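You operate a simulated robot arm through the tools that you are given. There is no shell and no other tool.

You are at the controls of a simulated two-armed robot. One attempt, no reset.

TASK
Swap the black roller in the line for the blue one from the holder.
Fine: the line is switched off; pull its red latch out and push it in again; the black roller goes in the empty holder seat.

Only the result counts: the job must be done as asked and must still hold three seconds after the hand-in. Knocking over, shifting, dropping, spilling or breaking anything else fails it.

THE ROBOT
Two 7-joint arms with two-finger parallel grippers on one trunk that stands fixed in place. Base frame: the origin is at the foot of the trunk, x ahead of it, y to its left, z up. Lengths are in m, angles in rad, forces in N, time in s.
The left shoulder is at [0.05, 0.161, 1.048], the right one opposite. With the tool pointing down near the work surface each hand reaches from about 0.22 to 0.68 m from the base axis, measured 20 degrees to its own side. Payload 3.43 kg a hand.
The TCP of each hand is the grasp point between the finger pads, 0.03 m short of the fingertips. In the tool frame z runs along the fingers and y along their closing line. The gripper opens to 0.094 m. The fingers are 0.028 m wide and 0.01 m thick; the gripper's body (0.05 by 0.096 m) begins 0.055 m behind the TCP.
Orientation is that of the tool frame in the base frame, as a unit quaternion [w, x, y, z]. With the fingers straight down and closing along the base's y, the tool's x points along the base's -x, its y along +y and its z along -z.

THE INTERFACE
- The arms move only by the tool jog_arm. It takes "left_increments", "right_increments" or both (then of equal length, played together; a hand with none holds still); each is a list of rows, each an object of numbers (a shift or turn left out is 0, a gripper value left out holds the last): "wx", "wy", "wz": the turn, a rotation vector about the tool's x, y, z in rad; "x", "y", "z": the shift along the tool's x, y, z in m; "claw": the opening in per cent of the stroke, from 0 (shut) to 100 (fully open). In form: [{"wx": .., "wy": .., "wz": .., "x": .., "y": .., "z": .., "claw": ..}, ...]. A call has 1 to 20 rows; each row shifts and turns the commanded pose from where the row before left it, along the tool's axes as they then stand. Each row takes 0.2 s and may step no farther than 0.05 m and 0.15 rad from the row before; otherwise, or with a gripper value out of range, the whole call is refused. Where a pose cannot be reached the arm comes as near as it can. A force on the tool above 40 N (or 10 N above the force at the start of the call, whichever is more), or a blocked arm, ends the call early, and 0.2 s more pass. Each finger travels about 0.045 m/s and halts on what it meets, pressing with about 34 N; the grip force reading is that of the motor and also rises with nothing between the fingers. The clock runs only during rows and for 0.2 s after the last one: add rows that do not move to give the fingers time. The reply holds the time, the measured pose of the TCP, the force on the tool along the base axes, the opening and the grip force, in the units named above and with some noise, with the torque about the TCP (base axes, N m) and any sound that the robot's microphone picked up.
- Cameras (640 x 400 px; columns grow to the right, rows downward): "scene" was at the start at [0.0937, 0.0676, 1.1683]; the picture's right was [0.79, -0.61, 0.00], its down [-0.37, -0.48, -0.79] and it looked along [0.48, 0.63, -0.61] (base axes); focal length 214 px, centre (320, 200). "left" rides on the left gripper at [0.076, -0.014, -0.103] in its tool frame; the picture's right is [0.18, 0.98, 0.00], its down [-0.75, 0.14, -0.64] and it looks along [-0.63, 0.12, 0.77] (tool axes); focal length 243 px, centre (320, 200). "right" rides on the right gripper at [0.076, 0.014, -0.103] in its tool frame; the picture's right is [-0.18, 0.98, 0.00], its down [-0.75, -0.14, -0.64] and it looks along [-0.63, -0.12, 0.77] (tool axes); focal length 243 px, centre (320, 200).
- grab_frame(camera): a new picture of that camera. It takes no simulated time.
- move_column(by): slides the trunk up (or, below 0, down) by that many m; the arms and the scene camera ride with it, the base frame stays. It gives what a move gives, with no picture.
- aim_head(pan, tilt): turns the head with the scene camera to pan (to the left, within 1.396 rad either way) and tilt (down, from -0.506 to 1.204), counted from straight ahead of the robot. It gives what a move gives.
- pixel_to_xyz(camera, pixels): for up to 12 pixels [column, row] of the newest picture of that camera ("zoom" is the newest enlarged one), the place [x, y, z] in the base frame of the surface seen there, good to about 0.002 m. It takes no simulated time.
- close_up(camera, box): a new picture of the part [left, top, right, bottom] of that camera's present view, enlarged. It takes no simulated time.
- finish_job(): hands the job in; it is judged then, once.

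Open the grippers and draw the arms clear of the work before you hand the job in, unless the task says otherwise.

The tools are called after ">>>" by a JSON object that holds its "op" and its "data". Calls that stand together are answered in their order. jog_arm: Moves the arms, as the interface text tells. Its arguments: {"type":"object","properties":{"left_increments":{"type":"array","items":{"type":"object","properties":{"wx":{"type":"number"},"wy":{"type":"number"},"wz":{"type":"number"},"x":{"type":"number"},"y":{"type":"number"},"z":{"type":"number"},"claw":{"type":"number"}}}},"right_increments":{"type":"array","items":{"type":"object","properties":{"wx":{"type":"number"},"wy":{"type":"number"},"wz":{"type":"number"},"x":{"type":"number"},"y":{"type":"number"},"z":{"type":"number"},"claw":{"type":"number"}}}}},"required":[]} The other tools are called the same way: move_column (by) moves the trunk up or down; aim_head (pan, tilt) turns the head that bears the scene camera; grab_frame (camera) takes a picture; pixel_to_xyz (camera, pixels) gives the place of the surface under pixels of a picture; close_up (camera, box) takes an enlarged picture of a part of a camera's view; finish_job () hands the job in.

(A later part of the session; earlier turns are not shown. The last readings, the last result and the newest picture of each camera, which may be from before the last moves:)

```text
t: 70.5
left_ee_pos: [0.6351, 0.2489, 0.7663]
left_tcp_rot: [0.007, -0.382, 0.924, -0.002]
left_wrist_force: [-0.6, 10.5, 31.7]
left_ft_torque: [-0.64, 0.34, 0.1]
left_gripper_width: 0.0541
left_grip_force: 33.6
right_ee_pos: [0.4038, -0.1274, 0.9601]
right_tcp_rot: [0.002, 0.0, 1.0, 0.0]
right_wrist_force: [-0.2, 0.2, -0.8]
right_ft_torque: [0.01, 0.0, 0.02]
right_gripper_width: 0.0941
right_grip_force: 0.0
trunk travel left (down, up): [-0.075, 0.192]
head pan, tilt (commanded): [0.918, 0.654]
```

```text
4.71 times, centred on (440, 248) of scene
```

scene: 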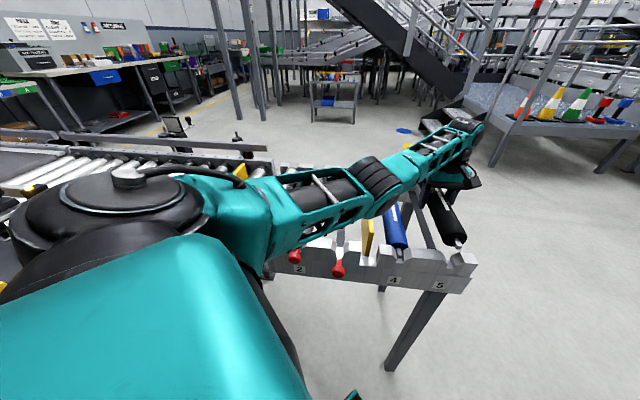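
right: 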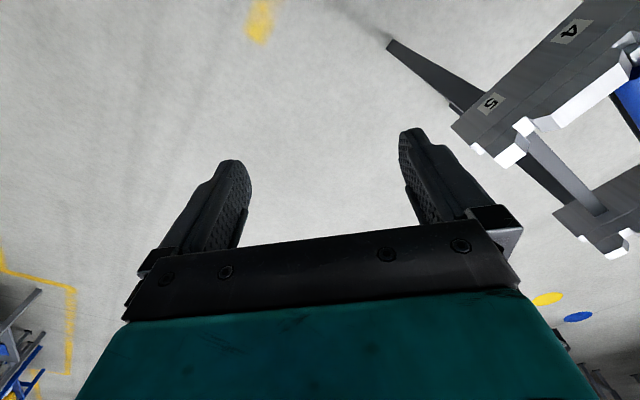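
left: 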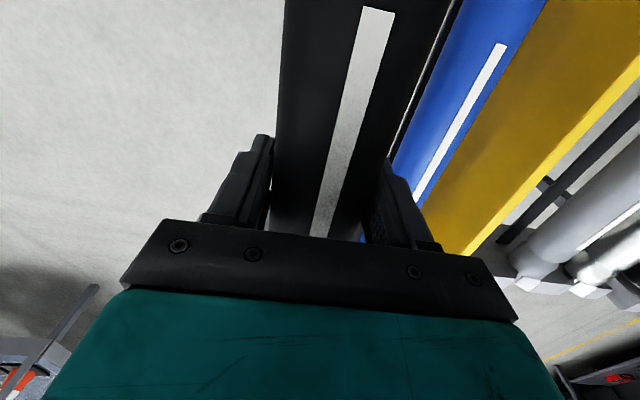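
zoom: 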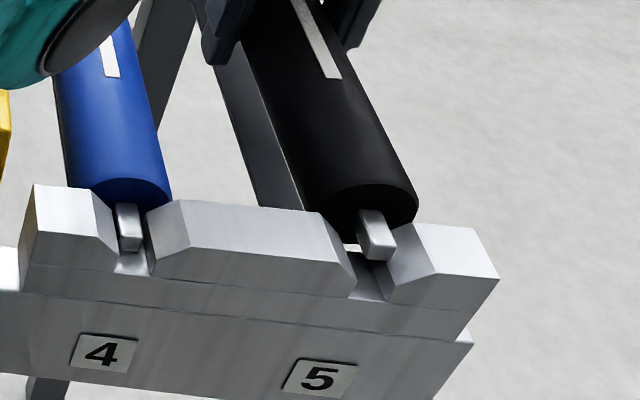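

Contact at z=0.766 with +32 N and about −8 N along v: the axle rides on the right chamfer. I back up 6 mm and take a closer look.

>>> {"op": "jog_arm", "data": {"left_increments": [{"z": -0.005}, {"z": -0.006}, {"z": -0.003}, {}]}}

>>> {"op": "close_up", "data": {"camera": "scene", "box": [425, 235, 473, 275]}}

```text
t: 71.5
left_ee_pos: [0.6341, 0.2472, 0.7725]
left_tcp_rot: [-0.001, -0.382, 0.924, 0.001]
left_wrist_force: [0.3, -0.4, -5.3]
left_ft_torque: [-0.06, 0.06, -0.01]
left_gripper_width: 0.0542
left_grip_force: 33.8
right_ee_pos: [0.407, -0.1277, 0.9582]
right_tcp_rot: [0.0, 0.0, 1.0, 0.0]
right_wrist_force: [-0.2, 0.7, 0.2]
right_ft_torque: [-0.01, 0.04, -0.01]
right_gripper_width: 0.0941
right_grip_force: 0.0
trunk travel left (down, up): [-0.075, 0.192]
head pan, tilt (commanded): [0.918, 0.654]
```

```text
10.00 times, centred on (449, 255) of scene
```

zoom: 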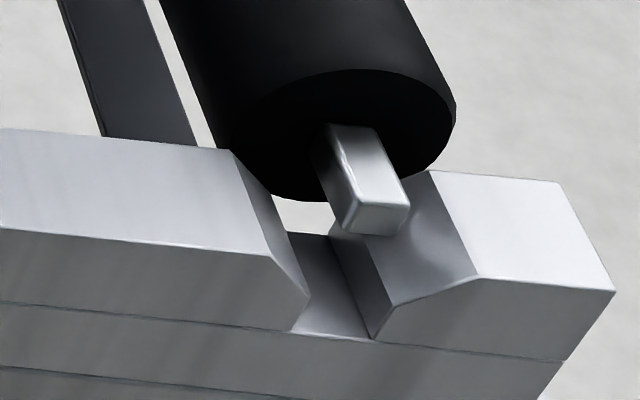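

Clear view: axle front face at (375,218), slot floor front edge from (292,330) to (372,340). I measure both.

>>> {"op": "pixel_to_xyz", "data": {"camera": "zoom", "pixels": [[352, 208], [400, 208], [375, 200], [375, 218], [345, 220], [365, 165], [298, 326], [366, 335], [330, 320], [310, 290], [350, 280], [330, 255]]}}

>>> {"op": "pixel_to_xyz", "data": {"camera": "zoom", "pixels": [[340, 220], [348, 225], [396, 230], [404, 212], [335, 150], [380, 160], [280, 270], [470, 290], [306, 300], [376, 320], [440, 180], [232, 155]]}}

```text
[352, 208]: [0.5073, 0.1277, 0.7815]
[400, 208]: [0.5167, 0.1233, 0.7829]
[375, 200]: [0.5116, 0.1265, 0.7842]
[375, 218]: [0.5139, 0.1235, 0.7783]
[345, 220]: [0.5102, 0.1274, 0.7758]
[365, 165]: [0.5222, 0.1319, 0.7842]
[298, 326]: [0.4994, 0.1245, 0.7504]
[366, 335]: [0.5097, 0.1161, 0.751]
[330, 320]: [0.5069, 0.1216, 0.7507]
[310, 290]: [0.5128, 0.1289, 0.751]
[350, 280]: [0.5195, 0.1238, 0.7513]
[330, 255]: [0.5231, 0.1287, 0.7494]
```

```text
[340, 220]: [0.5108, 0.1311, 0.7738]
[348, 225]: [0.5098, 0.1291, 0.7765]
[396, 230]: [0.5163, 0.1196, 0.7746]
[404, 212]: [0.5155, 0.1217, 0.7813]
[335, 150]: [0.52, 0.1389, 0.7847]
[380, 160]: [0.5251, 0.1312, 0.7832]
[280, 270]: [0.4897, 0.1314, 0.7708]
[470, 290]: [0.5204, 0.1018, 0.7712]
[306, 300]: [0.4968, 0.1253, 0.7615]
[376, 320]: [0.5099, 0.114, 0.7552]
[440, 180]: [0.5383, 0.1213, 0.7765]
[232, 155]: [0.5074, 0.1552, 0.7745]
```

The axle is centred at c≈0.274 versus the slot's ≈0.272, so I shift 1.7 mm back in −v and lower again gently.

>>> {"op": "jog_arm", "data": {"left_increments": [{"y": 0.0017}, {"z": 0.003}, {"z": 0.003}, {"z": 0.002}, {}]}}

>>> {"op": "close_up", "data": {"camera": "scene", "box": [425, 235, 473, 275]}}

```text
t: 72.7
left_ee_pos: [0.632, 0.2508, 0.7644]
left_tcp_rot: [0.001, -0.383, 0.924, 0.001]
left_wrist_force: [-0.1, 0.2, -5.4]
left_ft_torque: [-0.07, 0.04, -0.01]
left_gripper_width: 0.0541
left_grip_force: 34.3
right_ee_pos: [0.4069, -0.1275, 0.9585]
right_tcp_rot: [0.0, 0.0, 1.0, 0.0]
right_wrist_force: [0.2, 0.7, 0.5]
right_ft_torque: [0.02, 0.0, -0.02]
right_gripper_width: 0.094
right_grip_force: 0.1
trunk travel left (down, up): [-0.075, 0.192]
head pan, tilt (commanded): [0.918, 0.654]
```

```text
10.00 times, centred on (449, 255) of scene
```

zoom: 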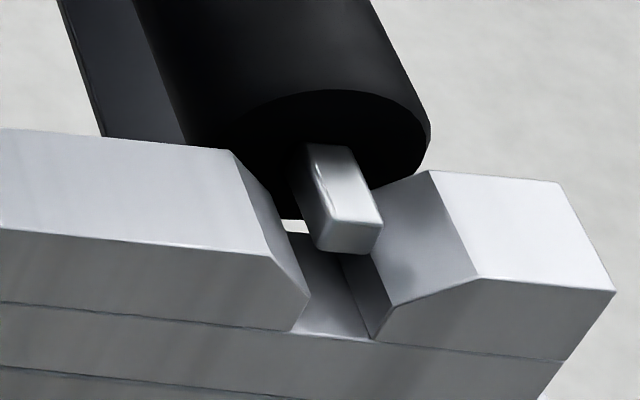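

No contact yet at z=0.7644 with full weight in hand. I continue down with 2 mm rows.

>>> {"op": "jog_arm", "data": {"left_increments": [{"z": 0.002}, {"z": 0.002}, {"z": 0.002}, {}]}}

>>> {"op": "close_up", "data": {"camera": "scene", "box": [425, 235, 473, 275]}}

```text
t: 73.7
left_ee_pos: [0.6322, 0.2491, 0.7597]
left_tcp_rot: [0.0, -0.382, 0.924, -0.001]
left_wrist_force: [-0.8, 0.3, -5.1]
left_ft_torque: [-0.12, 0.12, -0.13]
left_gripper_width: 0.0538
left_grip_force: 33.8
right_ee_pos: [0.4062, -0.128, 0.9577]
right_tcp_rot: [0.001, 0.0, 1.0, 0.0]
right_wrist_force: [0.2, 0.9, 0.7]
right_ft_torque: [0.0, 0.0, 0.04]
right_gripper_width: 0.094
right_grip_force: 0.0
trunk travel left (down, up): [-0.075, 0.192]
head pan, tilt (commanded): [0.918, 0.654]
```

```text
10.00 times, centred on (449, 255) of scene
```

zoom: 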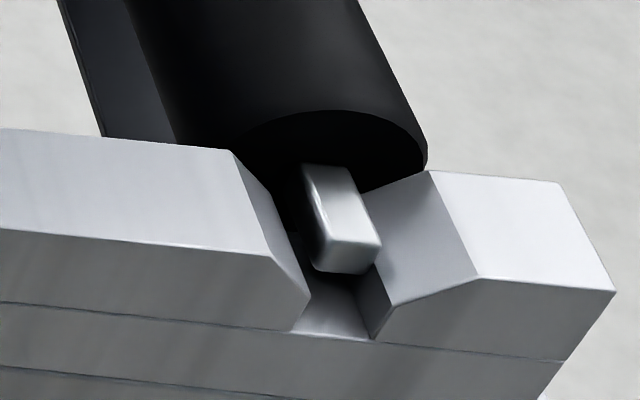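

The near axle lightly touches the right wall (torque z −0.13). I shift 0.6 mm toward −v and go down on.

>>> {"op": "jog_arm", "data": {"left_increments": [{"y": 0.0006}, {"z": 0.002}, {"z": 0.002}, {}]}}

>>> {"op": "close_up", "data": {"camera": "scene", "box": [425, 235, 473, 275]}}

```text
t: 74.7
left_ee_pos: [0.6322, 0.2487, 0.7557]
left_tcp_rot: [0.0, -0.382, 0.924, 0.001]
left_wrist_force: [0.2, 0.5, -6.3]
left_ft_torque: [-0.07, 0.07, -0.03]
left_gripper_width: 0.0542
left_grip_force: 33.5
right_ee_pos: [0.4066, -0.1263, 0.9584]
right_tcp_rot: [0.0, 0.0, 1.0, 0.0]
right_wrist_force: [-0.4, -0.4, -0.1]
right_ft_torque: [-0.01, 0.02, 0.0]
right_gripper_width: 0.0936
right_grip_force: 0.1
trunk travel left (down, up): [-0.075, 0.192]
head pan, tilt (commanded): [0.918, 0.654]
```

```text
10.00 times, centred on (449, 255) of scene
```

zoom: 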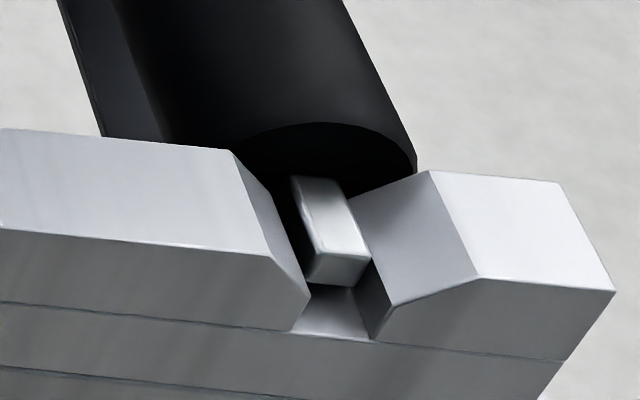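

Still hanging freely, now well inside the slot. I lower a few more millimetres until the floor takes the weight.

>>> {"op": "jog_arm", "data": {"left_increments": [{"z": 0.0015}, {"z": 0.0015}, {}]}}

>>> {"op": "close_up", "data": {"camera": "scene", "box": [425, 235, 473, 275]}}

```text
t: 75.5
left_ee_pos: [0.6331, 0.2492, 0.754]
left_tcp_rot: [0.0, -0.383, 0.924, 0.0]
left_wrist_force: [-3.5, -2.3, 2.0]
left_ft_torque: [0.89, -0.79, 0.15]
left_gripper_width: 0.0541
left_grip_force: 33.4
right_ee_pos: [0.406, -0.127, 0.9592]
right_tcp_rot: [0.0, 0.0, 1.0, 0.0]
right_wrist_force: [1.3, -0.6, 0.1]
right_ft_torque: [0.0, 0.02, -0.04]
right_gripper_width: 0.0944
right_grip_force: 0.0
trunk travel left (down, up): [-0.075, 0.192]
head pan, tilt (commanded): [0.918, 0.654]
```

```text
10.00 times, centred on (449, 255) of scene
```

zoom: 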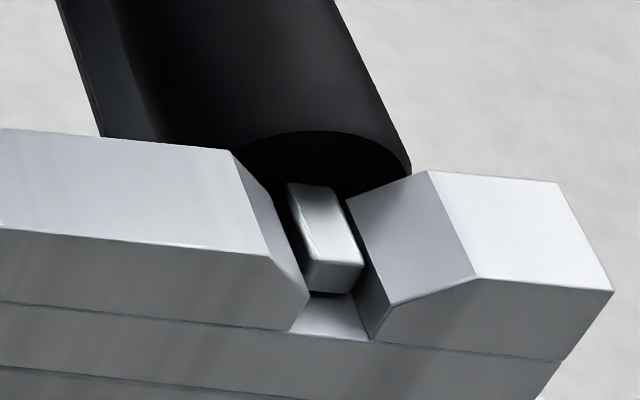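

The far end has touched down (torque shows lift at +0.17 m along u); the near end is 2–3 mm above. I lower 1.5 mm more so it comes near the floor.

>>> {"op": "jog_arm", "data": {"left_increments": [{"z": 0.0015}, {}]}}

>>> {"op": "close_up", "data": {"camera": "scene", "box": [425, 235, 473, 275]}}

```text
t: 76.1
left_ee_pos: [0.6319, 0.2491, 0.753]
left_tcp_rot: [0.0, -0.383, 0.924, 0.0]
left_wrist_force: [-4.2, -0.2, 7.8]
left_ft_torque: [-0.06, 0.14, -0.22]
left_gripper_width: 0.054
left_grip_force: 34.1
right_ee_pos: [0.406, -0.1282, 0.9585]
right_tcp_rot: [0.001, 0.0, 1.0, 0.001]
right_wrist_force: [-0.6, -0.3, 0.1]
right_ft_torque: [-0.03, -0.01, -0.01]
right_gripper_width: 0.094
right_grip_force: 0.1
trunk travel left (down, up): [-0.075, 0.192]
head pan, tilt (commanded): [0.918, 0.654]
```

```text
10.00 times, centred on (449, 255) of scene
```

zoom: 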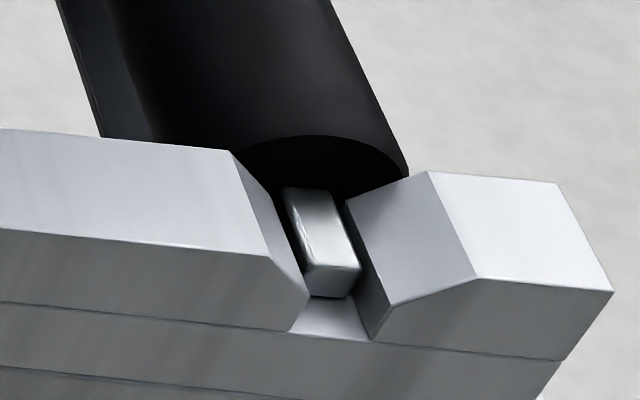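

Both ends now bear (net +13 N up, torque ≈0). I open the fingers to release the black roller in seat 5 and rise.

>>> {"op": "jog_arm", "data": {"left_increments": [{"z": -0.001, "claw": 74}, {}, {}, {}]}}

>>> {"op": "close_up", "data": {"camera": "scene", "box": [425, 235, 473, 275]}}

>>> {"op": "grab_frame", "data": {"camera": "left"}}

```text
t: 77.1
left_ee_pos: [0.6333, 0.2491, 0.7524]
left_tcp_rot: [0.0, -0.383, 0.924, 0.0]
left_wrist_force: [0.6, 0.4, -0.6]
left_ft_torque: [0.02, 0.02, 0.01]
left_gripper_width: 0.0695
left_grip_force: 0.0
right_ee_pos: [0.4075, -0.128, 0.9585]
right_tcp_rot: [0.0, 0.0, 1.0, 0.0]
right_wrist_force: [0.0, 1.1, -0.6]
right_ft_torque: [0.0, 0.02, 0.03]
right_gripper_width: 0.0941
right_grip_force: 0.1
trunk travel left (down, up): [-0.075, 0.192]
head pan, tilt (commanded): [0.918, 0.654]
```

```text
10.00 times, centred on (449, 255) of scene
```

zoom: 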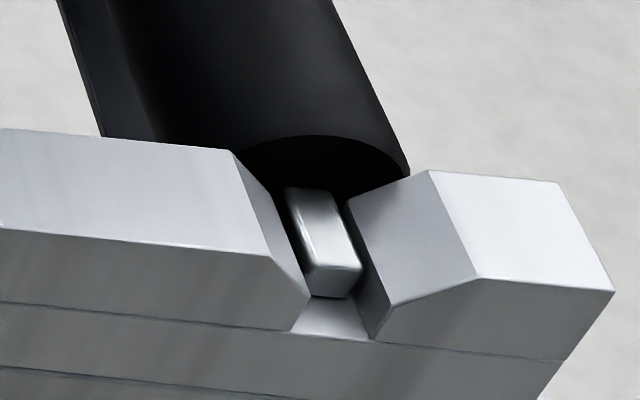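

```text
taken
```

left: 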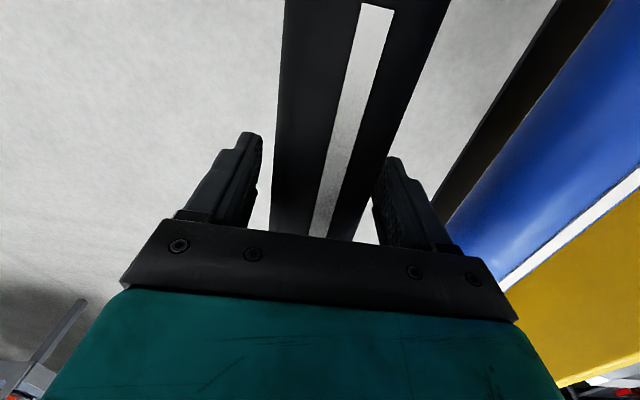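

The black roller rests in seat 5. I raise the hand clear, then raise the trunk 0.10 m for elbow clearance.

>>> {"op": "jog_arm", "data": {"left_increments": [{"z": -0.02}, {"z": -0.03}, {"z": -0.03}, {}]}}

>>> {"op": "move_column", "data": {"by": 0.1}}

>>> {"op": "close_up", "data": {"camera": "scene", "box": [350, 170, 480, 310]}}

```text
t: 78.1
left_ee_pos: [0.6336, 0.2489, 0.8331]
left_tcp_rot: [0.001, -0.382, 0.924, 0.0]
left_wrist_force: [-0.8, -0.1, 0.1]
left_ft_torque: [0.0, 0.04, 0.01]
left_gripper_width: 0.0696
left_grip_force: 0.1
right_ee_pos: [0.4067, -0.1277, 0.9581]
right_tcp_rot: [0.0, 0.0, 1.0, 0.0]
right_wrist_force: [0.2, 0.0, 0.1]
right_ft_torque: [0.01, -0.01, 0.0]
right_gripper_width: 0.0941
right_grip_force: 0.0
trunk travel left (down, up): [-0.075, 0.192]
head pan, tilt (commanded): [0.918, 0.654]
```

```text
t: 79.5
left_ee_pos: [0.6338, 0.2498, 0.9328]
left_tcp_rot: [0.0, -0.383, 0.924, 0.0]
left_wrist_force: [-0.9, 0.1, 0.0]
left_ft_torque: [0.0, 0.04, 0.0]
left_gripper_width: 0.0693
left_grip_force: 0.0
right_ee_pos: [0.4065, -0.1278, 1.0578]
right_tcp_rot: [0.0, -0.001, 1.0, 0.0]
right_wrist_force: [0.4, 0.1, 1.1]
right_ft_torque: [0.02, 0.03, -0.01]
right_gripper_width: 0.094
right_grip_force: 0.1
trunk travel left (down, up): [-0.175, 0.092]
head pan, tilt (commanded): [0.918, 0.654]
```

```text
2.86 times, centred on (415, 240) of scene
```

zoom: 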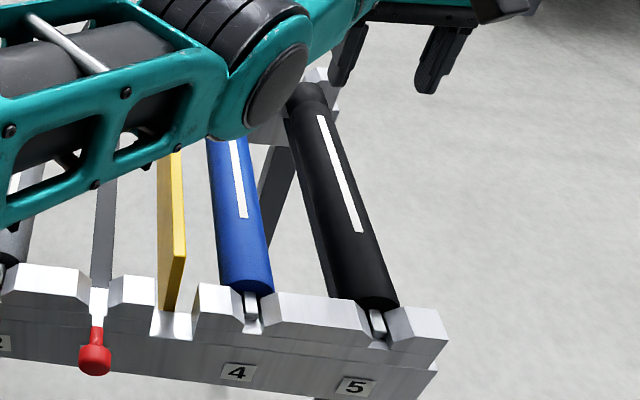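

Black lies in seat 5's slots at both visible ends. I move −v by 0.1105 m over the blue roller and descend to z≈0.80.

>>> {"op": "jog_arm", "data": {"left_increments": [{"y": 0.037}, {"y": 0.037}, {"y": 0.0365}, {"z": 0.035}, {"z": 0.035}, {"z": 0.035}, {"z": 0.025}, {}]}}

>>> {"op": "grab_frame", "data": {"camera": "left"}}

>>> {"op": "grab_frame", "data": {"camera": "scene"}}

```text
t: 81.3
left_ee_pos: [0.5575, 0.328, 0.8018]
left_tcp_rot: [0.0, -0.382, 0.924, -0.001]
left_wrist_force: [0.2, 0.3, -0.3]
left_ft_torque: [0.0, 0.0, 0.0]
left_gripper_width: 0.0697
left_grip_force: 0.1
right_ee_pos: [0.4057, -0.128, 1.0581]
right_tcp_rot: [0.001, 0.001, 1.0, 0.0]
right_wrist_force: [-0.4, -0.5, 0.5]
right_ft_torque: [0.02, 0.02, 0.03]
right_gripper_width: 0.0941
right_grip_force: 0.1
trunk travel left (down, up): [-0.175, 0.092]
head pan, tilt (commanded): [0.918, 0.654]
```

```text
taken
```

left: 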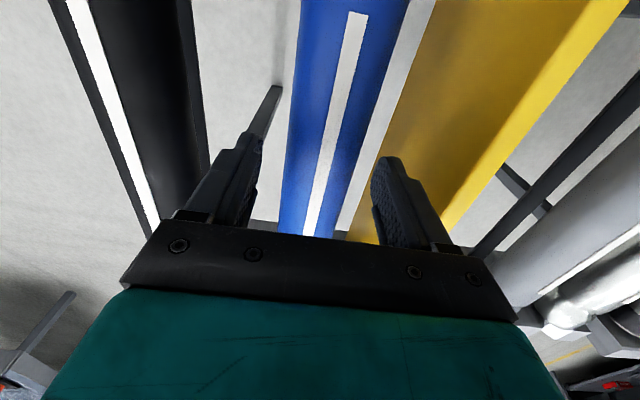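

```text
taken
```

scene: 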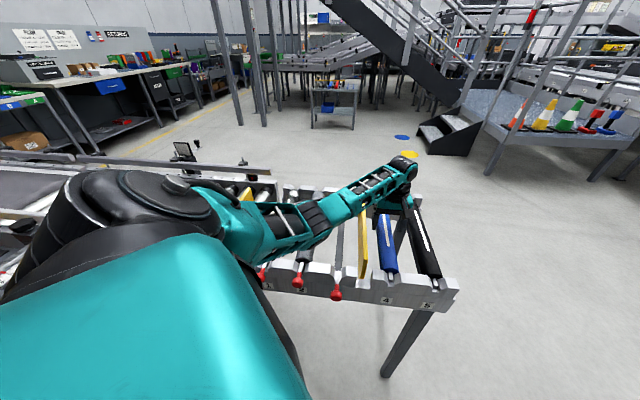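

Blue roller is between the fingertips. I measure its stripe and edges to centre.

>>> {"op": "pixel_to_xyz", "data": {"camera": "left", "pixels": [[350, 40], [338, 90], [325, 145], [316, 190], [292, 100], [286, 150], [282, 200], [385, 80], [365, 130], [430, 130], [470, 130], [110, 90]]}}

>>> {"op": "pixel_to_xyz", "data": {"camera": "scene", "pixels": [[325, 215], [310, 230], [350, 205], [320, 240], [300, 240], [375, 185]]}}

```text
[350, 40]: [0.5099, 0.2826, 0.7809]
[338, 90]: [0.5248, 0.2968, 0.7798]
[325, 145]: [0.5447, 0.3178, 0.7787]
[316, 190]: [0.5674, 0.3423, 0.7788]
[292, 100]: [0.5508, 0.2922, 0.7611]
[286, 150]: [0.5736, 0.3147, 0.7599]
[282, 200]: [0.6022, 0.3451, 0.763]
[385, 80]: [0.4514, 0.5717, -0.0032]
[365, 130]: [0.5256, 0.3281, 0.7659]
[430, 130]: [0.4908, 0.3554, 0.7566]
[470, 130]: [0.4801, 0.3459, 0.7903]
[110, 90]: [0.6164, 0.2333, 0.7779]
```

```text
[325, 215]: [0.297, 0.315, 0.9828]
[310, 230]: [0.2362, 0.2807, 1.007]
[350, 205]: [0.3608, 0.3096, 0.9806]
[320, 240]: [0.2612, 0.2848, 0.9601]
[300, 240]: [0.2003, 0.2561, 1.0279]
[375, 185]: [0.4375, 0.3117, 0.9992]
```

Blue's axis is at c≈0.161, matching the hand. I descend to z≈0.753 and close the grip.

>>> {"op": "jog_arm", "data": {"left_increments": [{"y": 0.0005, "z": 0.017}, {"z": 0.017}, {"z": 0.0145}, {}]}}

>>> {"op": "jog_arm", "data": {"left_increments": [{"claw": 0}, {}, {}, {}, {}, {}]}}

```text
t: 82.3
left_ee_pos: [0.5543, 0.3273, 0.7552]
left_tcp_rot: [-0.001, -0.383, 0.924, 0.0]
left_wrist_force: [-0.2, -0.6, -0.2]
left_ft_torque: [-0.02, 0.02, 0.01]
left_gripper_width: 0.0694
left_grip_force: 0.1
right_ee_pos: [0.4063, -0.1281, 1.0581]
right_tcp_rot: [0.0, 0.0, 1.0, 0.0]
right_wrist_force: [1.3, -0.3, 0.2]
right_ft_torque: [0.01, 0.02, 0.03]
right_gripper_width: 0.0938
right_grip_force: 0.0
trunk travel left (down, up): [-0.175, 0.092]
head pan, tilt (commanded): [0.918, 0.654]
```

```text
t: 83.7
left_ee_pos: [0.555, 0.3272, 0.7555]
left_tcp_rot: [-0.001, -0.383, 0.924, 0.0]
left_wrist_force: [-1.8, 1.0, 0.2]
left_ft_torque: [0.01, 0.07, 0.02]
left_gripper_width: 0.0541
left_grip_force: 34.0
right_ee_pos: [0.4063, -0.1272, 1.0589]
right_tcp_rot: [-0.001, 0.0, 1.0, 0.0]
right_wrist_force: [0.5, -1.0, 0.0]
right_ft_torque: [-0.02, -0.02, 0.03]
right_gripper_width: 0.0941
right_grip_force: 0.1
trunk travel left (down, up): [-0.175, 0.092]
head pan, tilt (commanded): [0.918, 0.654]
```

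Gripped at 0.0541 m. I lift slowly with 2 mm rows as worked for the black one.

>>> {"op": "jog_arm", "data": {"left_increments": [{"z": -0.002}, {"z": -0.002}, {"z": -0.002}, {"z": -0.002}, {}]}}

>>> {"op": "close_up", "data": {"camera": "scene", "box": [350, 230, 430, 310]}}

```text
t: 84.9
left_ee_pos: [0.5554, 0.3272, 0.7614]
left_tcp_rot: [0.0, -0.382, 0.924, 0.0]
left_wrist_force: [-0.1, 0.6, -5.9]
left_ft_torque: [-0.06, 0.05, 0.0]
left_gripper_width: 0.0538
left_grip_force: 33.9
right_ee_pos: [0.4067, -0.1273, 1.0585]
right_tcp_rot: [0.0, 0.0, 1.0, 0.0]
right_wrist_force: [0.9, -0.2, 0.5]
right_ft_torque: [0.01, -0.02, -0.01]
right_gripper_width: 0.0943
right_grip_force: 0.1
trunk travel left (down, up): [-0.175, 0.092]
head pan, tilt (commanded): [0.918, 0.654]
```

```text
5.00 times, centred on (390, 270) of scene
```

zoom: 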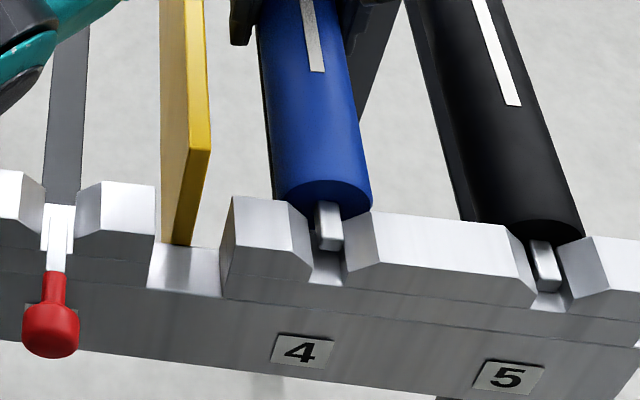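

The blue roller is rising (−5.9 N). I continue with gentle rows.

>>> {"op": "jog_arm", "data": {"left_increments": [{"z": -0.003}, {"z": -0.003}, {"z": -0.003}, {"z": -0.004}, {"z": -0.004}, {"z": -0.005}, {"z": -0.005}, {"z": -0.005}, {"z": -0.005}, {"z": -0.005}, {"z": -0.005}, {"z": -0.005}, {"z": -0.005}, {"z": -0.005}, {"z": -0.005}, {"z": -0.005}, {"z": -0.005}, {"z": -0.004}, {}]}}

>>> {"op": "grab_frame", "data": {"camera": "scene"}}

```text
t: 88.9
left_ee_pos: [0.5567, 0.328, 0.8427]
left_tcp_rot: [0.0, -0.382, 0.924, 0.0]
left_wrist_force: [0.5, 0.2, -4.5]
left_ft_torque: [-0.08, 0.06, -0.01]
left_gripper_width: 0.0541
left_grip_force: 34.1
right_ee_pos: [0.4075, -0.1273, 1.0587]
right_tcp_rot: [0.0, -0.001, 1.0, 0.0]
right_wrist_force: [-0.8, 0.5, 0.1]
right_ft_torque: [-0.03, -0.03, 0.02]
right_gripper_width: 0.094
right_grip_force: 0.2
trunk travel left (down, up): [-0.175, 0.092]
head pan, tilt (commanded): [0.918, 0.654]
```

```text
taken
```

scene: 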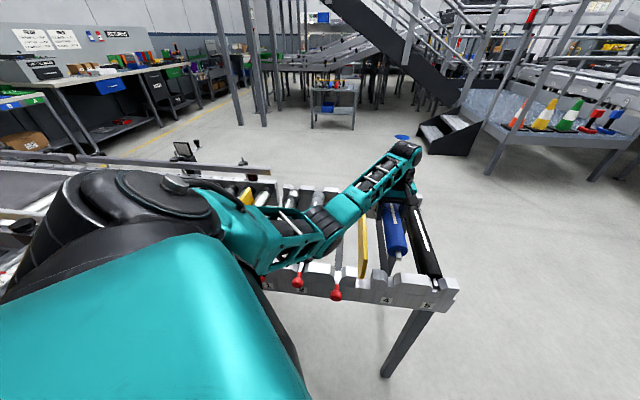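

Weight steady. I lift another 35 mm and then carry −v by 0.1395 m over the divider to seat 3.

>>> {"op": "jog_arm", "data": {"left_increments": [{"z": -0.005}, {"z": -0.006}, {"z": -0.006}, {"z": -0.006}, {"z": -0.006}, {"z": -0.004}, {"z": -0.002}, {"y": 0.006}, {"y": 0.011}, {"y": 0.0135}, {"y": 0.0135}, {"y": 0.0135}, {"y": 0.0135}, {"y": 0.0135}, {"y": 0.0135}, {"y": 0.0135}, {"y": 0.0135}, {"y": 0.009}, {"y": 0.0055}, {}]}}

>>> {"op": "grab_frame", "data": {"camera": "scene"}}

>>> {"op": "grab_frame", "data": {"camera": "left"}}

```text
t: 93.1
left_ee_pos: [0.4575, 0.4273, 0.8792]
left_tcp_rot: [0.001, -0.383, 0.924, 0.0]
left_wrist_force: [-1.1, -0.3, -5.0]
left_ft_torque: [-0.03, 0.05, 0.0]
left_gripper_width: 0.0541
left_grip_force: 34.1
right_ee_pos: [0.4071, -0.1261, 1.0582]
right_tcp_rot: [0.0, -0.001, 1.0, 0.0]
right_wrist_force: [0.4, -0.4, -0.2]
right_ft_torque: [0.0, 0.0, 0.01]
right_gripper_width: 0.094
right_grip_force: 0.1
trunk travel left (down, up): [-0.175, 0.092]
head pan, tilt (commanded): [0.918, 0.654]
```

```text
taken
```

scene: 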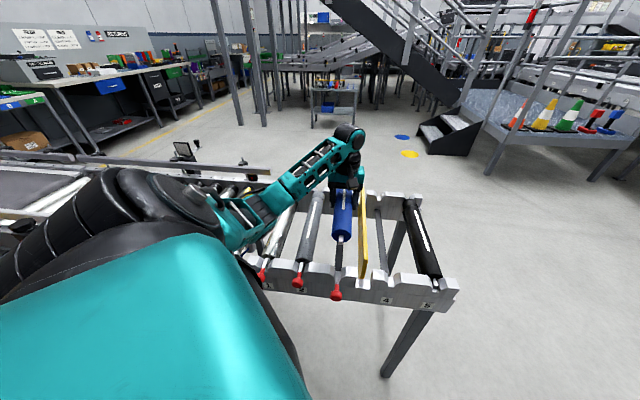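

```text
taken
```

left: 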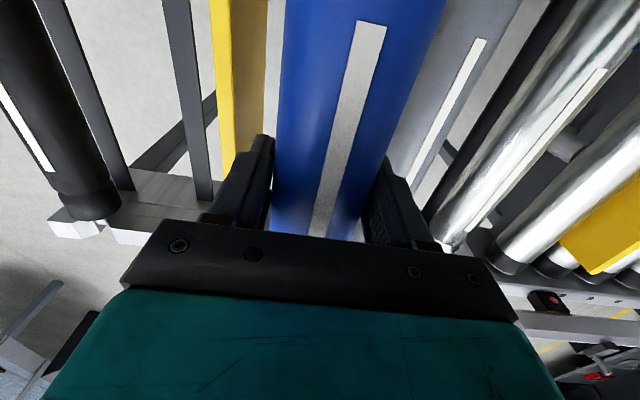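

Blue is over seat 3. I zoom on slot 3 with the blue's near axle above it.

>>> {"op": "close_up", "data": {"camera": "scene", "box": [310, 225, 374, 305]}}

```text
5.00 times, centred on (342, 265) of scene
```

zoom: 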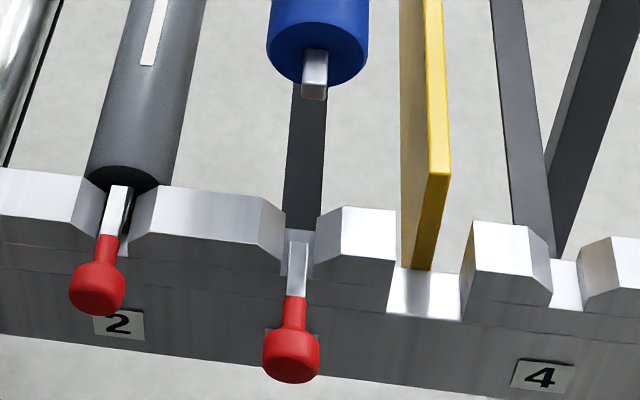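

I measure axle edges (302,85),(327,85), slot 3's floor edges near (287,262),(311,265) and the pin end (299,243).

>>> {"op": "pixel_to_xyz", "data": {"camera": "zoom", "pixels": [[304, 82], [325, 82], [315, 70], [314, 92], [287, 262], [310, 262], [298, 236], [290, 240], [307, 240], [299, 246], [298, 270], [288, 270]]}}

>>> {"op": "close_up", "data": {"camera": "scene", "box": [323, 262, 355, 282]}}

```text
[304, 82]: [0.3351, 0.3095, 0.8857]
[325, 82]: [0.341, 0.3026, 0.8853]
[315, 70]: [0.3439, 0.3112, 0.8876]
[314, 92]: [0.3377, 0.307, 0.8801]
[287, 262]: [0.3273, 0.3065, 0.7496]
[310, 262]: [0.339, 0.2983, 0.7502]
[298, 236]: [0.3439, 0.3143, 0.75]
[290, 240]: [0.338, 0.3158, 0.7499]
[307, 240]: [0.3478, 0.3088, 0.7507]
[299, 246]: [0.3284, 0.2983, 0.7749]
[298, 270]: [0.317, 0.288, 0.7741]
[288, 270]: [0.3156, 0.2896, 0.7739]
```

```text
16.00 times, centred on (339, 272) of scene
```

zoom: 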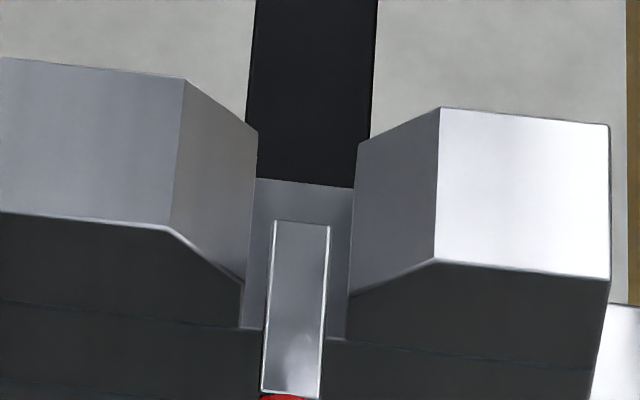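

I measure slot 3's floor edges in this tighter view.

>>> {"op": "pixel_to_xyz", "data": {"camera": "zoom", "pixels": [[260, 195], [350, 205], [258, 230], [345, 230], [250, 310], [340, 320], [300, 200], [280, 230], [325, 232], [302, 228], [182, 85], [438, 115]]}}

```text
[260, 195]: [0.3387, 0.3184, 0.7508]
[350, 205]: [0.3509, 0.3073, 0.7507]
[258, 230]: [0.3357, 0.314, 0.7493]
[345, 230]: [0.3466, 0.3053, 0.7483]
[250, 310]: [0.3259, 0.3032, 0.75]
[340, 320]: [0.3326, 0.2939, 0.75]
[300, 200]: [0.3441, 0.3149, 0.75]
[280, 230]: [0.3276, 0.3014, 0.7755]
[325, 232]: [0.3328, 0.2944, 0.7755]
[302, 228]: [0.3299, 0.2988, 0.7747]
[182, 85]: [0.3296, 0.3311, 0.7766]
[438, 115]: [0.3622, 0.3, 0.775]
```

Slot 3's centre is c≈0.0222, the axle's ≈0.0226, the pin's end (s=0.4446) is clear of the axle (s≥0.455). I raise the trunk 0.03 m (same as for picking black) and start lowering.

>>> {"op": "move_column", "data": {"by": 0.03}}

>>> {"op": "jog_arm", "data": {"left_increments": [{"z": 0.005, "y": 0.0004}, {"z": 0.007}, {"z": 0.008}, {"z": 0.008}, {"z": 0.008}, {"z": 0.008}, {"z": 0.008}, {"z": 0.008}, {"z": 0.008}, {"z": 0.008}, {"z": 0.008}, {"z": 0.008}, {"z": 0.008}, {"z": 0.008}, {"z": 0.008}, {"z": 0.008}, {"z": 0.007}, {"z": 0.005}, {}]}}

>>> {"op": "grab_frame", "data": {"camera": "scene"}}

>>> {"op": "close_up", "data": {"camera": "scene", "box": [318, 255, 366, 295]}}

```text
t: 93.8
left_ee_pos: [0.4562, 0.4272, 0.9088]
left_tcp_rot: [-0.001, -0.382, 0.924, 0.0]
left_wrist_force: [-0.6, 0.2, -5.2]
left_ft_torque: [-0.08, 0.06, 0.0]
left_gripper_width: 0.0541
left_grip_force: 33.7
right_ee_pos: [0.4073, -0.127, 1.087]
right_tcp_rot: [-0.001, 0.0, 1.0, -0.001]
right_wrist_force: [0.3, -0.4, 0.0]
right_ft_torque: [-0.02, 0.0, -0.03]
right_gripper_width: 0.0938
right_grip_force: 0.0
trunk travel left (down, up): [-0.205, 0.062]
head pan, tilt (commanded): [0.918, 0.654]
```

```text
t: 97.8
left_ee_pos: [0.4568, 0.4272, 0.7721]
left_tcp_rot: [0.0, -0.383, 0.924, 0.0]
left_wrist_force: [-1.2, 0.4, -5.3]
left_ft_torque: [-0.07, 0.09, -0.03]
left_gripper_width: 0.0539
left_grip_force: 34.5
right_ee_pos: [0.4066, -0.1272, 1.0895]
right_tcp_rot: [0.0, 0.0, 1.0, 0.0]
right_wrist_force: [-0.9, 0.0, 0.1]
right_ft_torque: [-0.03, -0.01, -0.02]
right_gripper_width: 0.0941
right_grip_force: 0.0
trunk travel left (down, up): [-0.205, 0.062]
head pan, tilt (commanded): [0.918, 0.654]
```

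```text
taken
```

scene: 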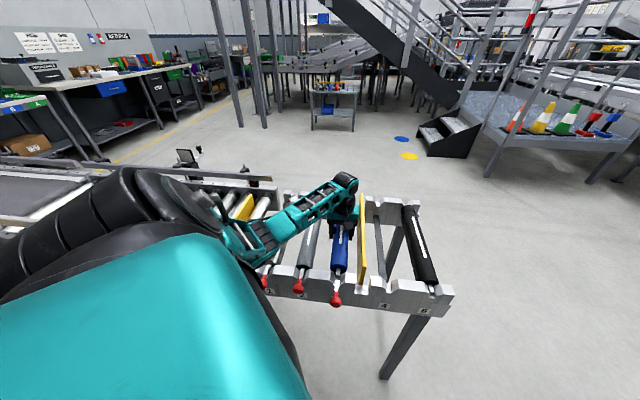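

```text
10.00 times, centred on (342, 275) of scene
```

zoom: 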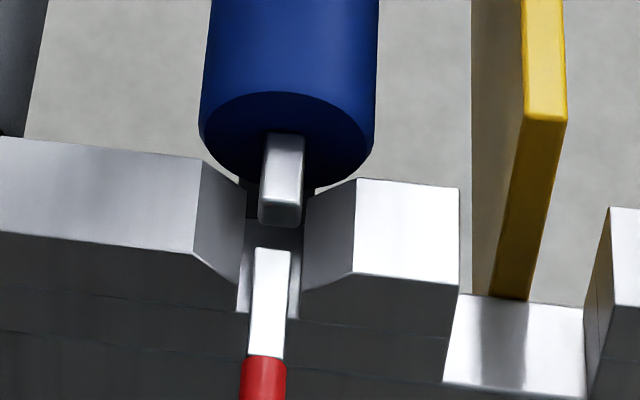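

The camera looks right along the roller here: axle spans 259–305 px, slot walls ≈243–304 px, so the axle may be ~1 mm right. I measure to confirm.

>>> {"op": "pixel_to_xyz", "data": {"camera": "zoom", "pixels": [[262, 195], [302, 195], [282, 195], [282, 215], [264, 212], [298, 215], [248, 240], [300, 245], [242, 300], [292, 305], [256, 255], [288, 255]]}}

```text
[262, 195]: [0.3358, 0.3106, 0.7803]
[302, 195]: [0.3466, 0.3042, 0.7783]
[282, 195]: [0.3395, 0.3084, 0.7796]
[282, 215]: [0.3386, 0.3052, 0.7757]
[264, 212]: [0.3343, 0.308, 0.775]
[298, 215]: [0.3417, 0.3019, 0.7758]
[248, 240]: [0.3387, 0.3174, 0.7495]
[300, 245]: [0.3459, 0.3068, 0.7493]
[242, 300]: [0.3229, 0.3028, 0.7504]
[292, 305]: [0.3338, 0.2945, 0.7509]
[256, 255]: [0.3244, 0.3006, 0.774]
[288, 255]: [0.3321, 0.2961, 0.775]
```

The axle centre (0.0237) is ~2.3 mm to the right of the slot's (≈0.0213). I shift 2 mm in −v and lower slowly.

>>> {"op": "jog_arm", "data": {"left_increments": [{"y": 0.002}, {"z": 0.002}, {"z": 0.002}, {}]}}

>>> {"op": "close_up", "data": {"camera": "scene", "box": [318, 255, 366, 295]}}

```text
t: 98.8
left_ee_pos: [0.4548, 0.4292, 0.7698]
left_tcp_rot: [0.0, -0.382, 0.924, 0.0]
left_wrist_force: [0.5, 0.6, -5.7]
left_ft_torque: [-0.01, 0.09, -0.01]
left_gripper_width: 0.054
left_grip_force: 34.4
right_ee_pos: [0.4069, -0.1272, 1.0883]
right_tcp_rot: [0.0, 0.0, 1.0, 0.001]
right_wrist_force: [-0.6, 0.0, -0.9]
right_ft_torque: [-0.01, 0.02, 0.02]
right_gripper_width: 0.0938
right_grip_force: 0.1
trunk travel left (down, up): [-0.205, 0.062]
head pan, tilt (commanded): [0.918, 0.654]
```

```text
10.00 times, centred on (342, 275) of scene
```

zoom: 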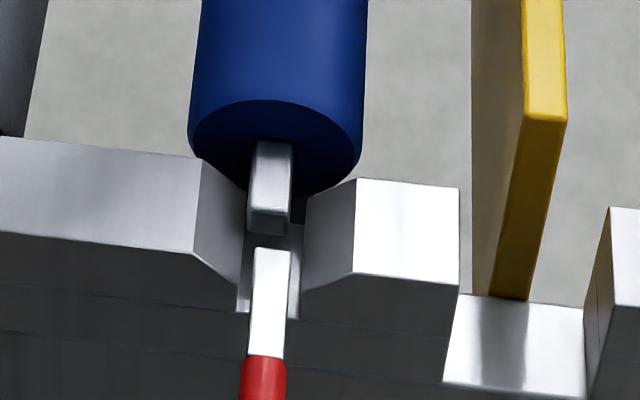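

Now the axle spans 247–292 px in a slot spanning ≈244–304 px; I shift back 1 mm and lower on.

>>> {"op": "jog_arm", "data": {"left_increments": [{"y": -0.001}, {"z": 0.002}, {"z": 0.002}, {}]}}

>>> {"op": "close_up", "data": {"camera": "scene", "box": [318, 255, 366, 295]}}

```text
t: 99.8
left_ee_pos: [0.4563, 0.429, 0.7648]
left_tcp_rot: [-0.001, -0.383, 0.924, 0.0]
left_wrist_force: [0.3, 0.3, -4.6]
left_ft_torque: [-0.05, 0.06, -0.03]
left_gripper_width: 0.0539
left_grip_force: 33.6
right_ee_pos: [0.4076, -0.1284, 1.0873]
right_tcp_rot: [0.0, 0.0, 1.0, -0.001]
right_wrist_force: [0.4, -0.5, -0.1]
right_ft_torque: [0.01, -0.05, 0.0]
right_gripper_width: 0.094
right_grip_force: 0.1
trunk travel left (down, up): [-0.205, 0.062]
head pan, tilt (commanded): [0.918, 0.654]
```

```text
10.00 times, centred on (342, 275) of scene
```

zoom: 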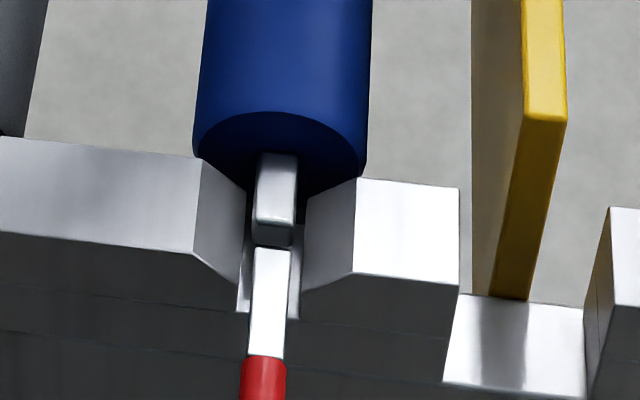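

The axle (252–297 px) is now centred in the slot. I lower further in 2 mm rows.

>>> {"op": "jog_arm", "data": {"left_increments": [{"z": 0.002}, {"z": 0.002}, {"z": 0.002}, {}]}}

>>> {"op": "close_up", "data": {"camera": "scene", "box": [318, 255, 366, 295]}}

```text
t: 100.8
left_ee_pos: [0.4539, 0.4283, 0.7594]
left_tcp_rot: [0.0, -0.383, 0.924, 0.0]
left_wrist_force: [0.6, 0.2, -5.4]
left_ft_torque: [-0.03, 0.05, 0.0]
left_gripper_width: 0.0542
left_grip_force: 34.2
right_ee_pos: [0.4066, -0.1265, 1.0882]
right_tcp_rot: [-0.001, 0.0, 1.0, 0.0]
right_wrist_force: [0.5, 0.2, 0.1]
right_ft_torque: [0.02, -0.03, 0.01]
right_gripper_width: 0.0937
right_grip_force: 0.0
trunk travel left (down, up): [-0.205, 0.062]
head pan, tilt (commanded): [0.918, 0.654]
```

```text
10.00 times, centred on (342, 275) of scene
```

zoom: 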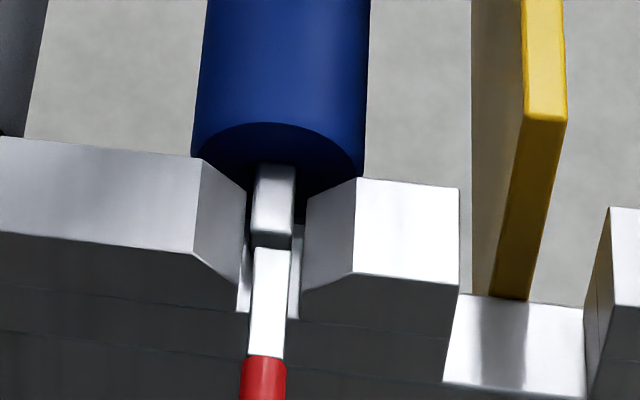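

Free and centred at z=0.7594; the seat should come at ≈0.755. I go on in small steps.

>>> {"op": "jog_arm", "data": {"left_increments": [{"z": 0.0015}, {"z": 0.0015}, {}]}}

>>> {"op": "jog_arm", "data": {"left_increments": [{"z": 0.001}, {}]}}

>>> {"op": "close_up", "data": {"camera": "scene", "box": [318, 255, 366, 295]}}

```text
t: 101.6
left_ee_pos: [0.4539, 0.4291, 0.7553]
left_tcp_rot: [0.0, -0.383, 0.924, -0.001]
left_wrist_force: [1.3, -0.2, -6.2]
left_ft_torque: [-0.08, 0.07, 0.0]
left_gripper_width: 0.0541
left_grip_force: 34.3
right_ee_pos: [0.4064, -0.1277, 1.0886]
right_tcp_rot: [0.0, 0.0, 1.0, 0.0]
right_wrist_force: [-0.2, -0.7, 0.3]
right_ft_torque: [-0.01, 0.0, 0.03]
right_gripper_width: 0.0942
right_grip_force: 0.1
trunk travel left (down, up): [-0.205, 0.062]
head pan, tilt (commanded): [0.918, 0.654]
```

```text
t: 102.2
left_ee_pos: [0.4554, 0.4288, 0.7553]
left_tcp_rot: [0.001, -0.383, 0.924, 0.0]
left_wrist_force: [-0.7, -0.4, -2.4]
left_ft_torque: [0.37, -0.34, 0.03]
left_gripper_width: 0.054
left_grip_force: 34.0
right_ee_pos: [0.4067, -0.1271, 1.0878]
right_tcp_rot: [0.001, 0.0, 1.0, 0.001]
right_wrist_force: [0.1, -0.3, 0.1]
right_ft_torque: [0.03, 0.01, 0.0]
right_gripper_width: 0.094
right_grip_force: 0.0
trunk travel left (down, up): [-0.205, 0.062]
head pan, tilt (commanded): [0.918, 0.654]
```

```text
10.00 times, centred on (342, 275) of scene
```

zoom: 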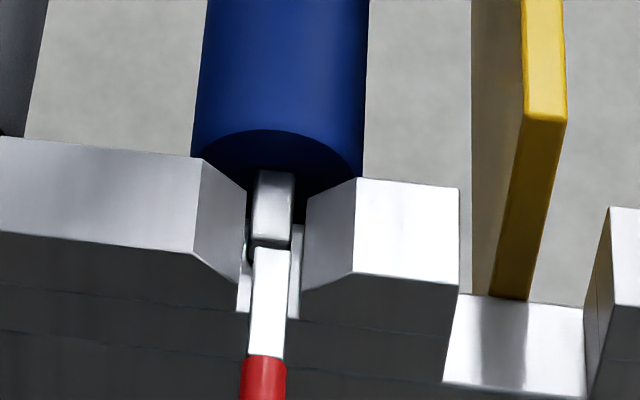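

The far end has touched its floor first, as before. I lower 1 mm steps until both ends bear.

>>> {"op": "jog_arm", "data": {"left_increments": [{"z": 0.001}, {}]}}

>>> {"op": "jog_arm", "data": {"left_increments": [{"z": 0.001}, {}]}}

>>> {"op": "close_up", "data": {"camera": "scene", "box": [318, 255, 366, 295]}}

```text
t: 102.8
left_ee_pos: [0.4556, 0.4278, 0.7559]
left_tcp_rot: [0.001, -0.383, 0.924, 0.0]
left_wrist_force: [-1.1, 1.5, 3.1]
left_ft_torque: [0.32, -0.23, 0.15]
left_gripper_width: 0.0541
left_grip_force: 33.7
right_ee_pos: [0.4054, -0.1272, 1.0896]
right_tcp_rot: [0.0, 0.0, 1.0, 0.0]
right_wrist_force: [0.3, 0.3, -0.1]
right_ft_torque: [-0.04, -0.02, 0.02]
right_gripper_width: 0.0938
right_grip_force: 0.0
trunk travel left (down, up): [-0.205, 0.062]
head pan, tilt (commanded): [0.918, 0.654]
```

```text
t: 103.4
left_ee_pos: [0.4553, 0.428, 0.7553]
left_tcp_rot: [0.002, -0.383, 0.924, 0.001]
left_wrist_force: [-2.0, 6.8, 12.4]
left_ft_torque: [-0.5, 0.7, -0.21]
left_gripper_width: 0.0542
left_grip_force: 34.2
right_ee_pos: [0.4054, -0.1285, 1.0884]
right_tcp_rot: [0.001, 0.0, 1.0, 0.0]
right_wrist_force: [0.7, 0.4, 0.2]
right_ft_torque: [0.0, -0.01, 0.02]
right_gripper_width: 0.0941
right_grip_force: 0.0
trunk travel left (down, up): [-0.205, 0.062]
head pan, tilt (commanded): [0.918, 0.654]
```

```text
10.00 times, centred on (342, 275) of scene
```

zoom: 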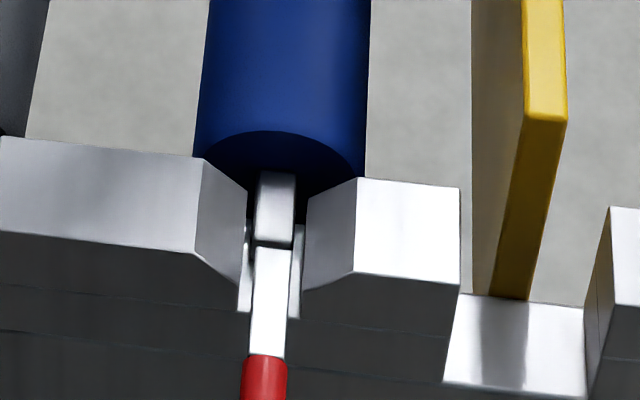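

Now both ends bear (12 N up, torque reversed). I release and check the roller sits on the floor.

>>> {"op": "jog_arm", "data": {"left_increments": [{"z": -0.002}, {"claw": 74}, {}, {}, {}]}}

>>> {"op": "close_up", "data": {"camera": "scene", "box": [318, 255, 366, 295]}}

>>> {"op": "pixel_to_xyz", "data": {"camera": "zoom", "pixels": [[272, 200], [272, 225], [258, 215], [292, 215], [270, 260], [275, 245], [285, 120]]}}

```text
t: 104.6
left_ee_pos: [0.4571, 0.4275, 0.757]
left_tcp_rot: [0.0, -0.383, 0.924, 0.0]
left_wrist_force: [-0.3, 0.2, 0.4]
left_ft_torque: [0.0, 0.0, 0.0]
left_gripper_width: 0.0697
left_grip_force: 0.1
right_ee_pos: [0.4062, -0.1281, 1.087]
right_tcp_rot: [-0.001, 0.0, 1.0, 0.0]
right_wrist_force: [0.9, -1.0, 0.0]
right_ft_torque: [-0.02, 0.01, -0.01]
right_gripper_width: 0.0941
right_grip_force: 0.1
trunk travel left (down, up): [-0.205, 0.062]
head pan, tilt (commanded): [0.918, 0.654]
```

```text
10.00 times, centred on (342, 275) of scene
```

zoom: 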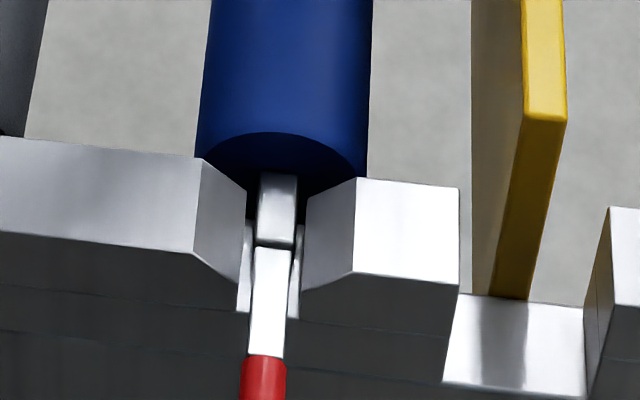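

```text
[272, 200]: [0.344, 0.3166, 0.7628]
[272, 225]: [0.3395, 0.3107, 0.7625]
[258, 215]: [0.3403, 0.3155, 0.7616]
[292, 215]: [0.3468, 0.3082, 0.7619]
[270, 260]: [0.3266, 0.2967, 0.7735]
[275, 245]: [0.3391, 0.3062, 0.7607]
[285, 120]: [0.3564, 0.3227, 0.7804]
```

The axle top is at 0.762, the same as when it lay in its holder seat, so blue is seated in seat 3. I raise the hand straight up and view the result.

>>> {"op": "jog_arm", "data": {"left_increments": [{"z": -0.015}, {"z": -0.02}, {"z": -0.03}, {"z": -0.04}, {"z": -0.04}, {"z": -0.04}, {"z": -0.04}, {"z": -0.04}, {"z": -0.04}, {}]}}

>>> {"op": "grab_frame", "data": {"camera": "scene"}}

>>> {"op": "grab_frame", "data": {"camera": "left"}}

```text
t: 106.8
left_ee_pos: [0.4563, 0.43, 1.0578]
left_tcp_rot: [-0.001, -0.384, 0.923, 0.0]
left_wrist_force: [-0.2, 0.0, 0.4]
left_ft_torque: [0.01, -0.02, -0.01]
left_gripper_width: 0.0698
left_grip_force: 0.1
right_ee_pos: [0.4071, -0.1279, 1.0868]
right_tcp_rot: [0.0, 0.0, 1.0, 0.0]
right_wrist_force: [0.0, -0.5, -0.2]
right_ft_torque: [-0.03, -0.01, 0.03]
right_gripper_width: 0.094
right_grip_force: 0.1
trunk travel left (down, up): [-0.205, 0.062]
head pan, tilt (commanded): [0.918, 0.654]
```

```text
taken
```

scene: 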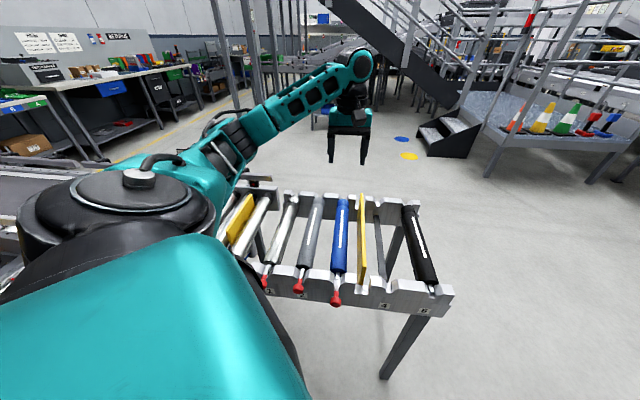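

```text
taken
```

left: 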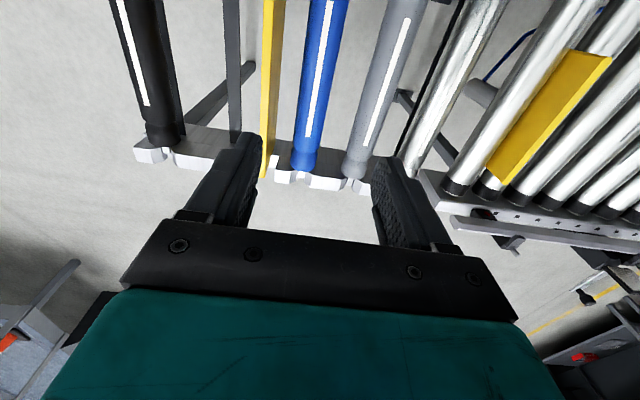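

Blue now lies in seat 3 and black in seat 5. I zoom on the far ends at (160,145) and (310,165) to check both far axles sit in their slots.

>>> {"op": "close_up", "data": {"camera": "left", "box": [120, 100, 240, 190]}}

>>> {"op": "close_up", "data": {"camera": "left", "box": [260, 110, 390, 205]}}

>>> {"op": "close_up", "data": {"camera": "scene", "box": [310, 180, 470, 310]}}

```text
4.44 times, centred on (180, 145) of left
```

zoom: 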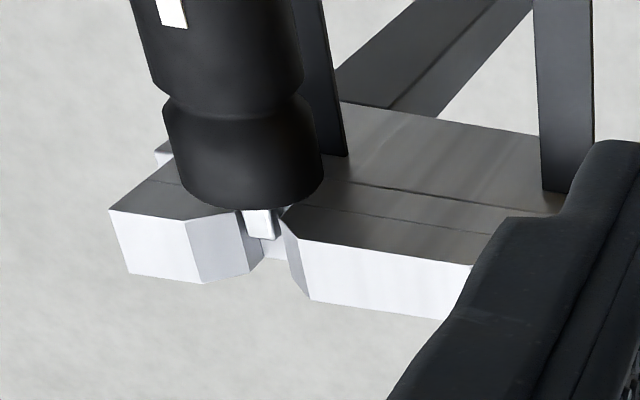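

```text
4.21 times, centred on (325, 158) of left
```

zoom: 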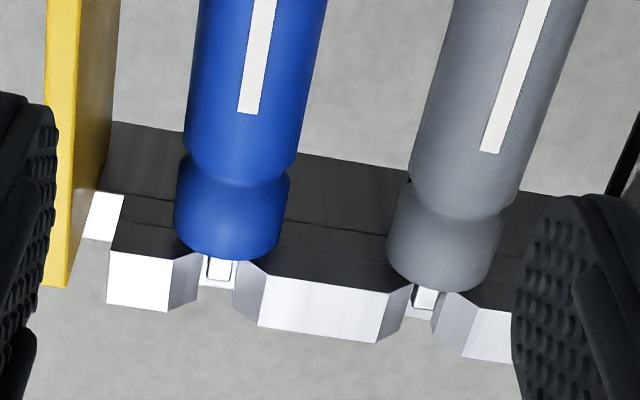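

```text
3.08 times, centred on (390, 245) of scene
```

zoom: 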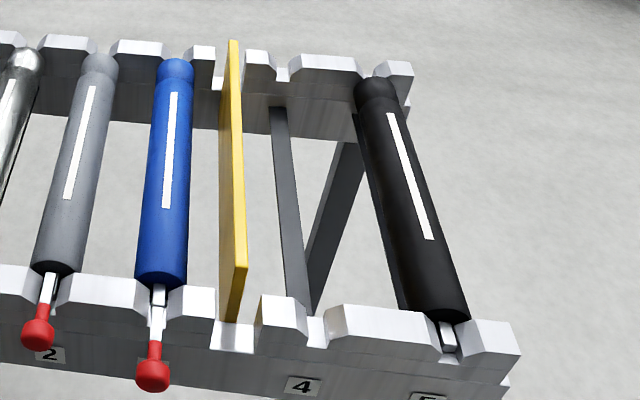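

Both far axles are in their slots. I check the tops: blue stripe near/far and black stripe near/far should be at ≈0.780.

>>> {"op": "pixel_to_xyz", "data": {"camera": "zoom", "pixels": [[174, 100], [170, 150], [166, 200], [162, 255], [393, 120], [410, 170], [428, 230], [445, 290], [85, 110], [72, 185], [450, 330], [160, 292]]}}

```text
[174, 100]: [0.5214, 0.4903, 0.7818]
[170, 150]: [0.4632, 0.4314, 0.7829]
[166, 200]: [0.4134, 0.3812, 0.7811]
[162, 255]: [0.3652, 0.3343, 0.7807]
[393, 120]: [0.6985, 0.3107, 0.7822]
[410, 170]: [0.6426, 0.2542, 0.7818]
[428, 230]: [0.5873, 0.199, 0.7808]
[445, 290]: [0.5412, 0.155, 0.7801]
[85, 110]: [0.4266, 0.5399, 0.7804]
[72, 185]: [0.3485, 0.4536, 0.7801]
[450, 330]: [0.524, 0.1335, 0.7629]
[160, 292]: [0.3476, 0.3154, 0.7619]
```

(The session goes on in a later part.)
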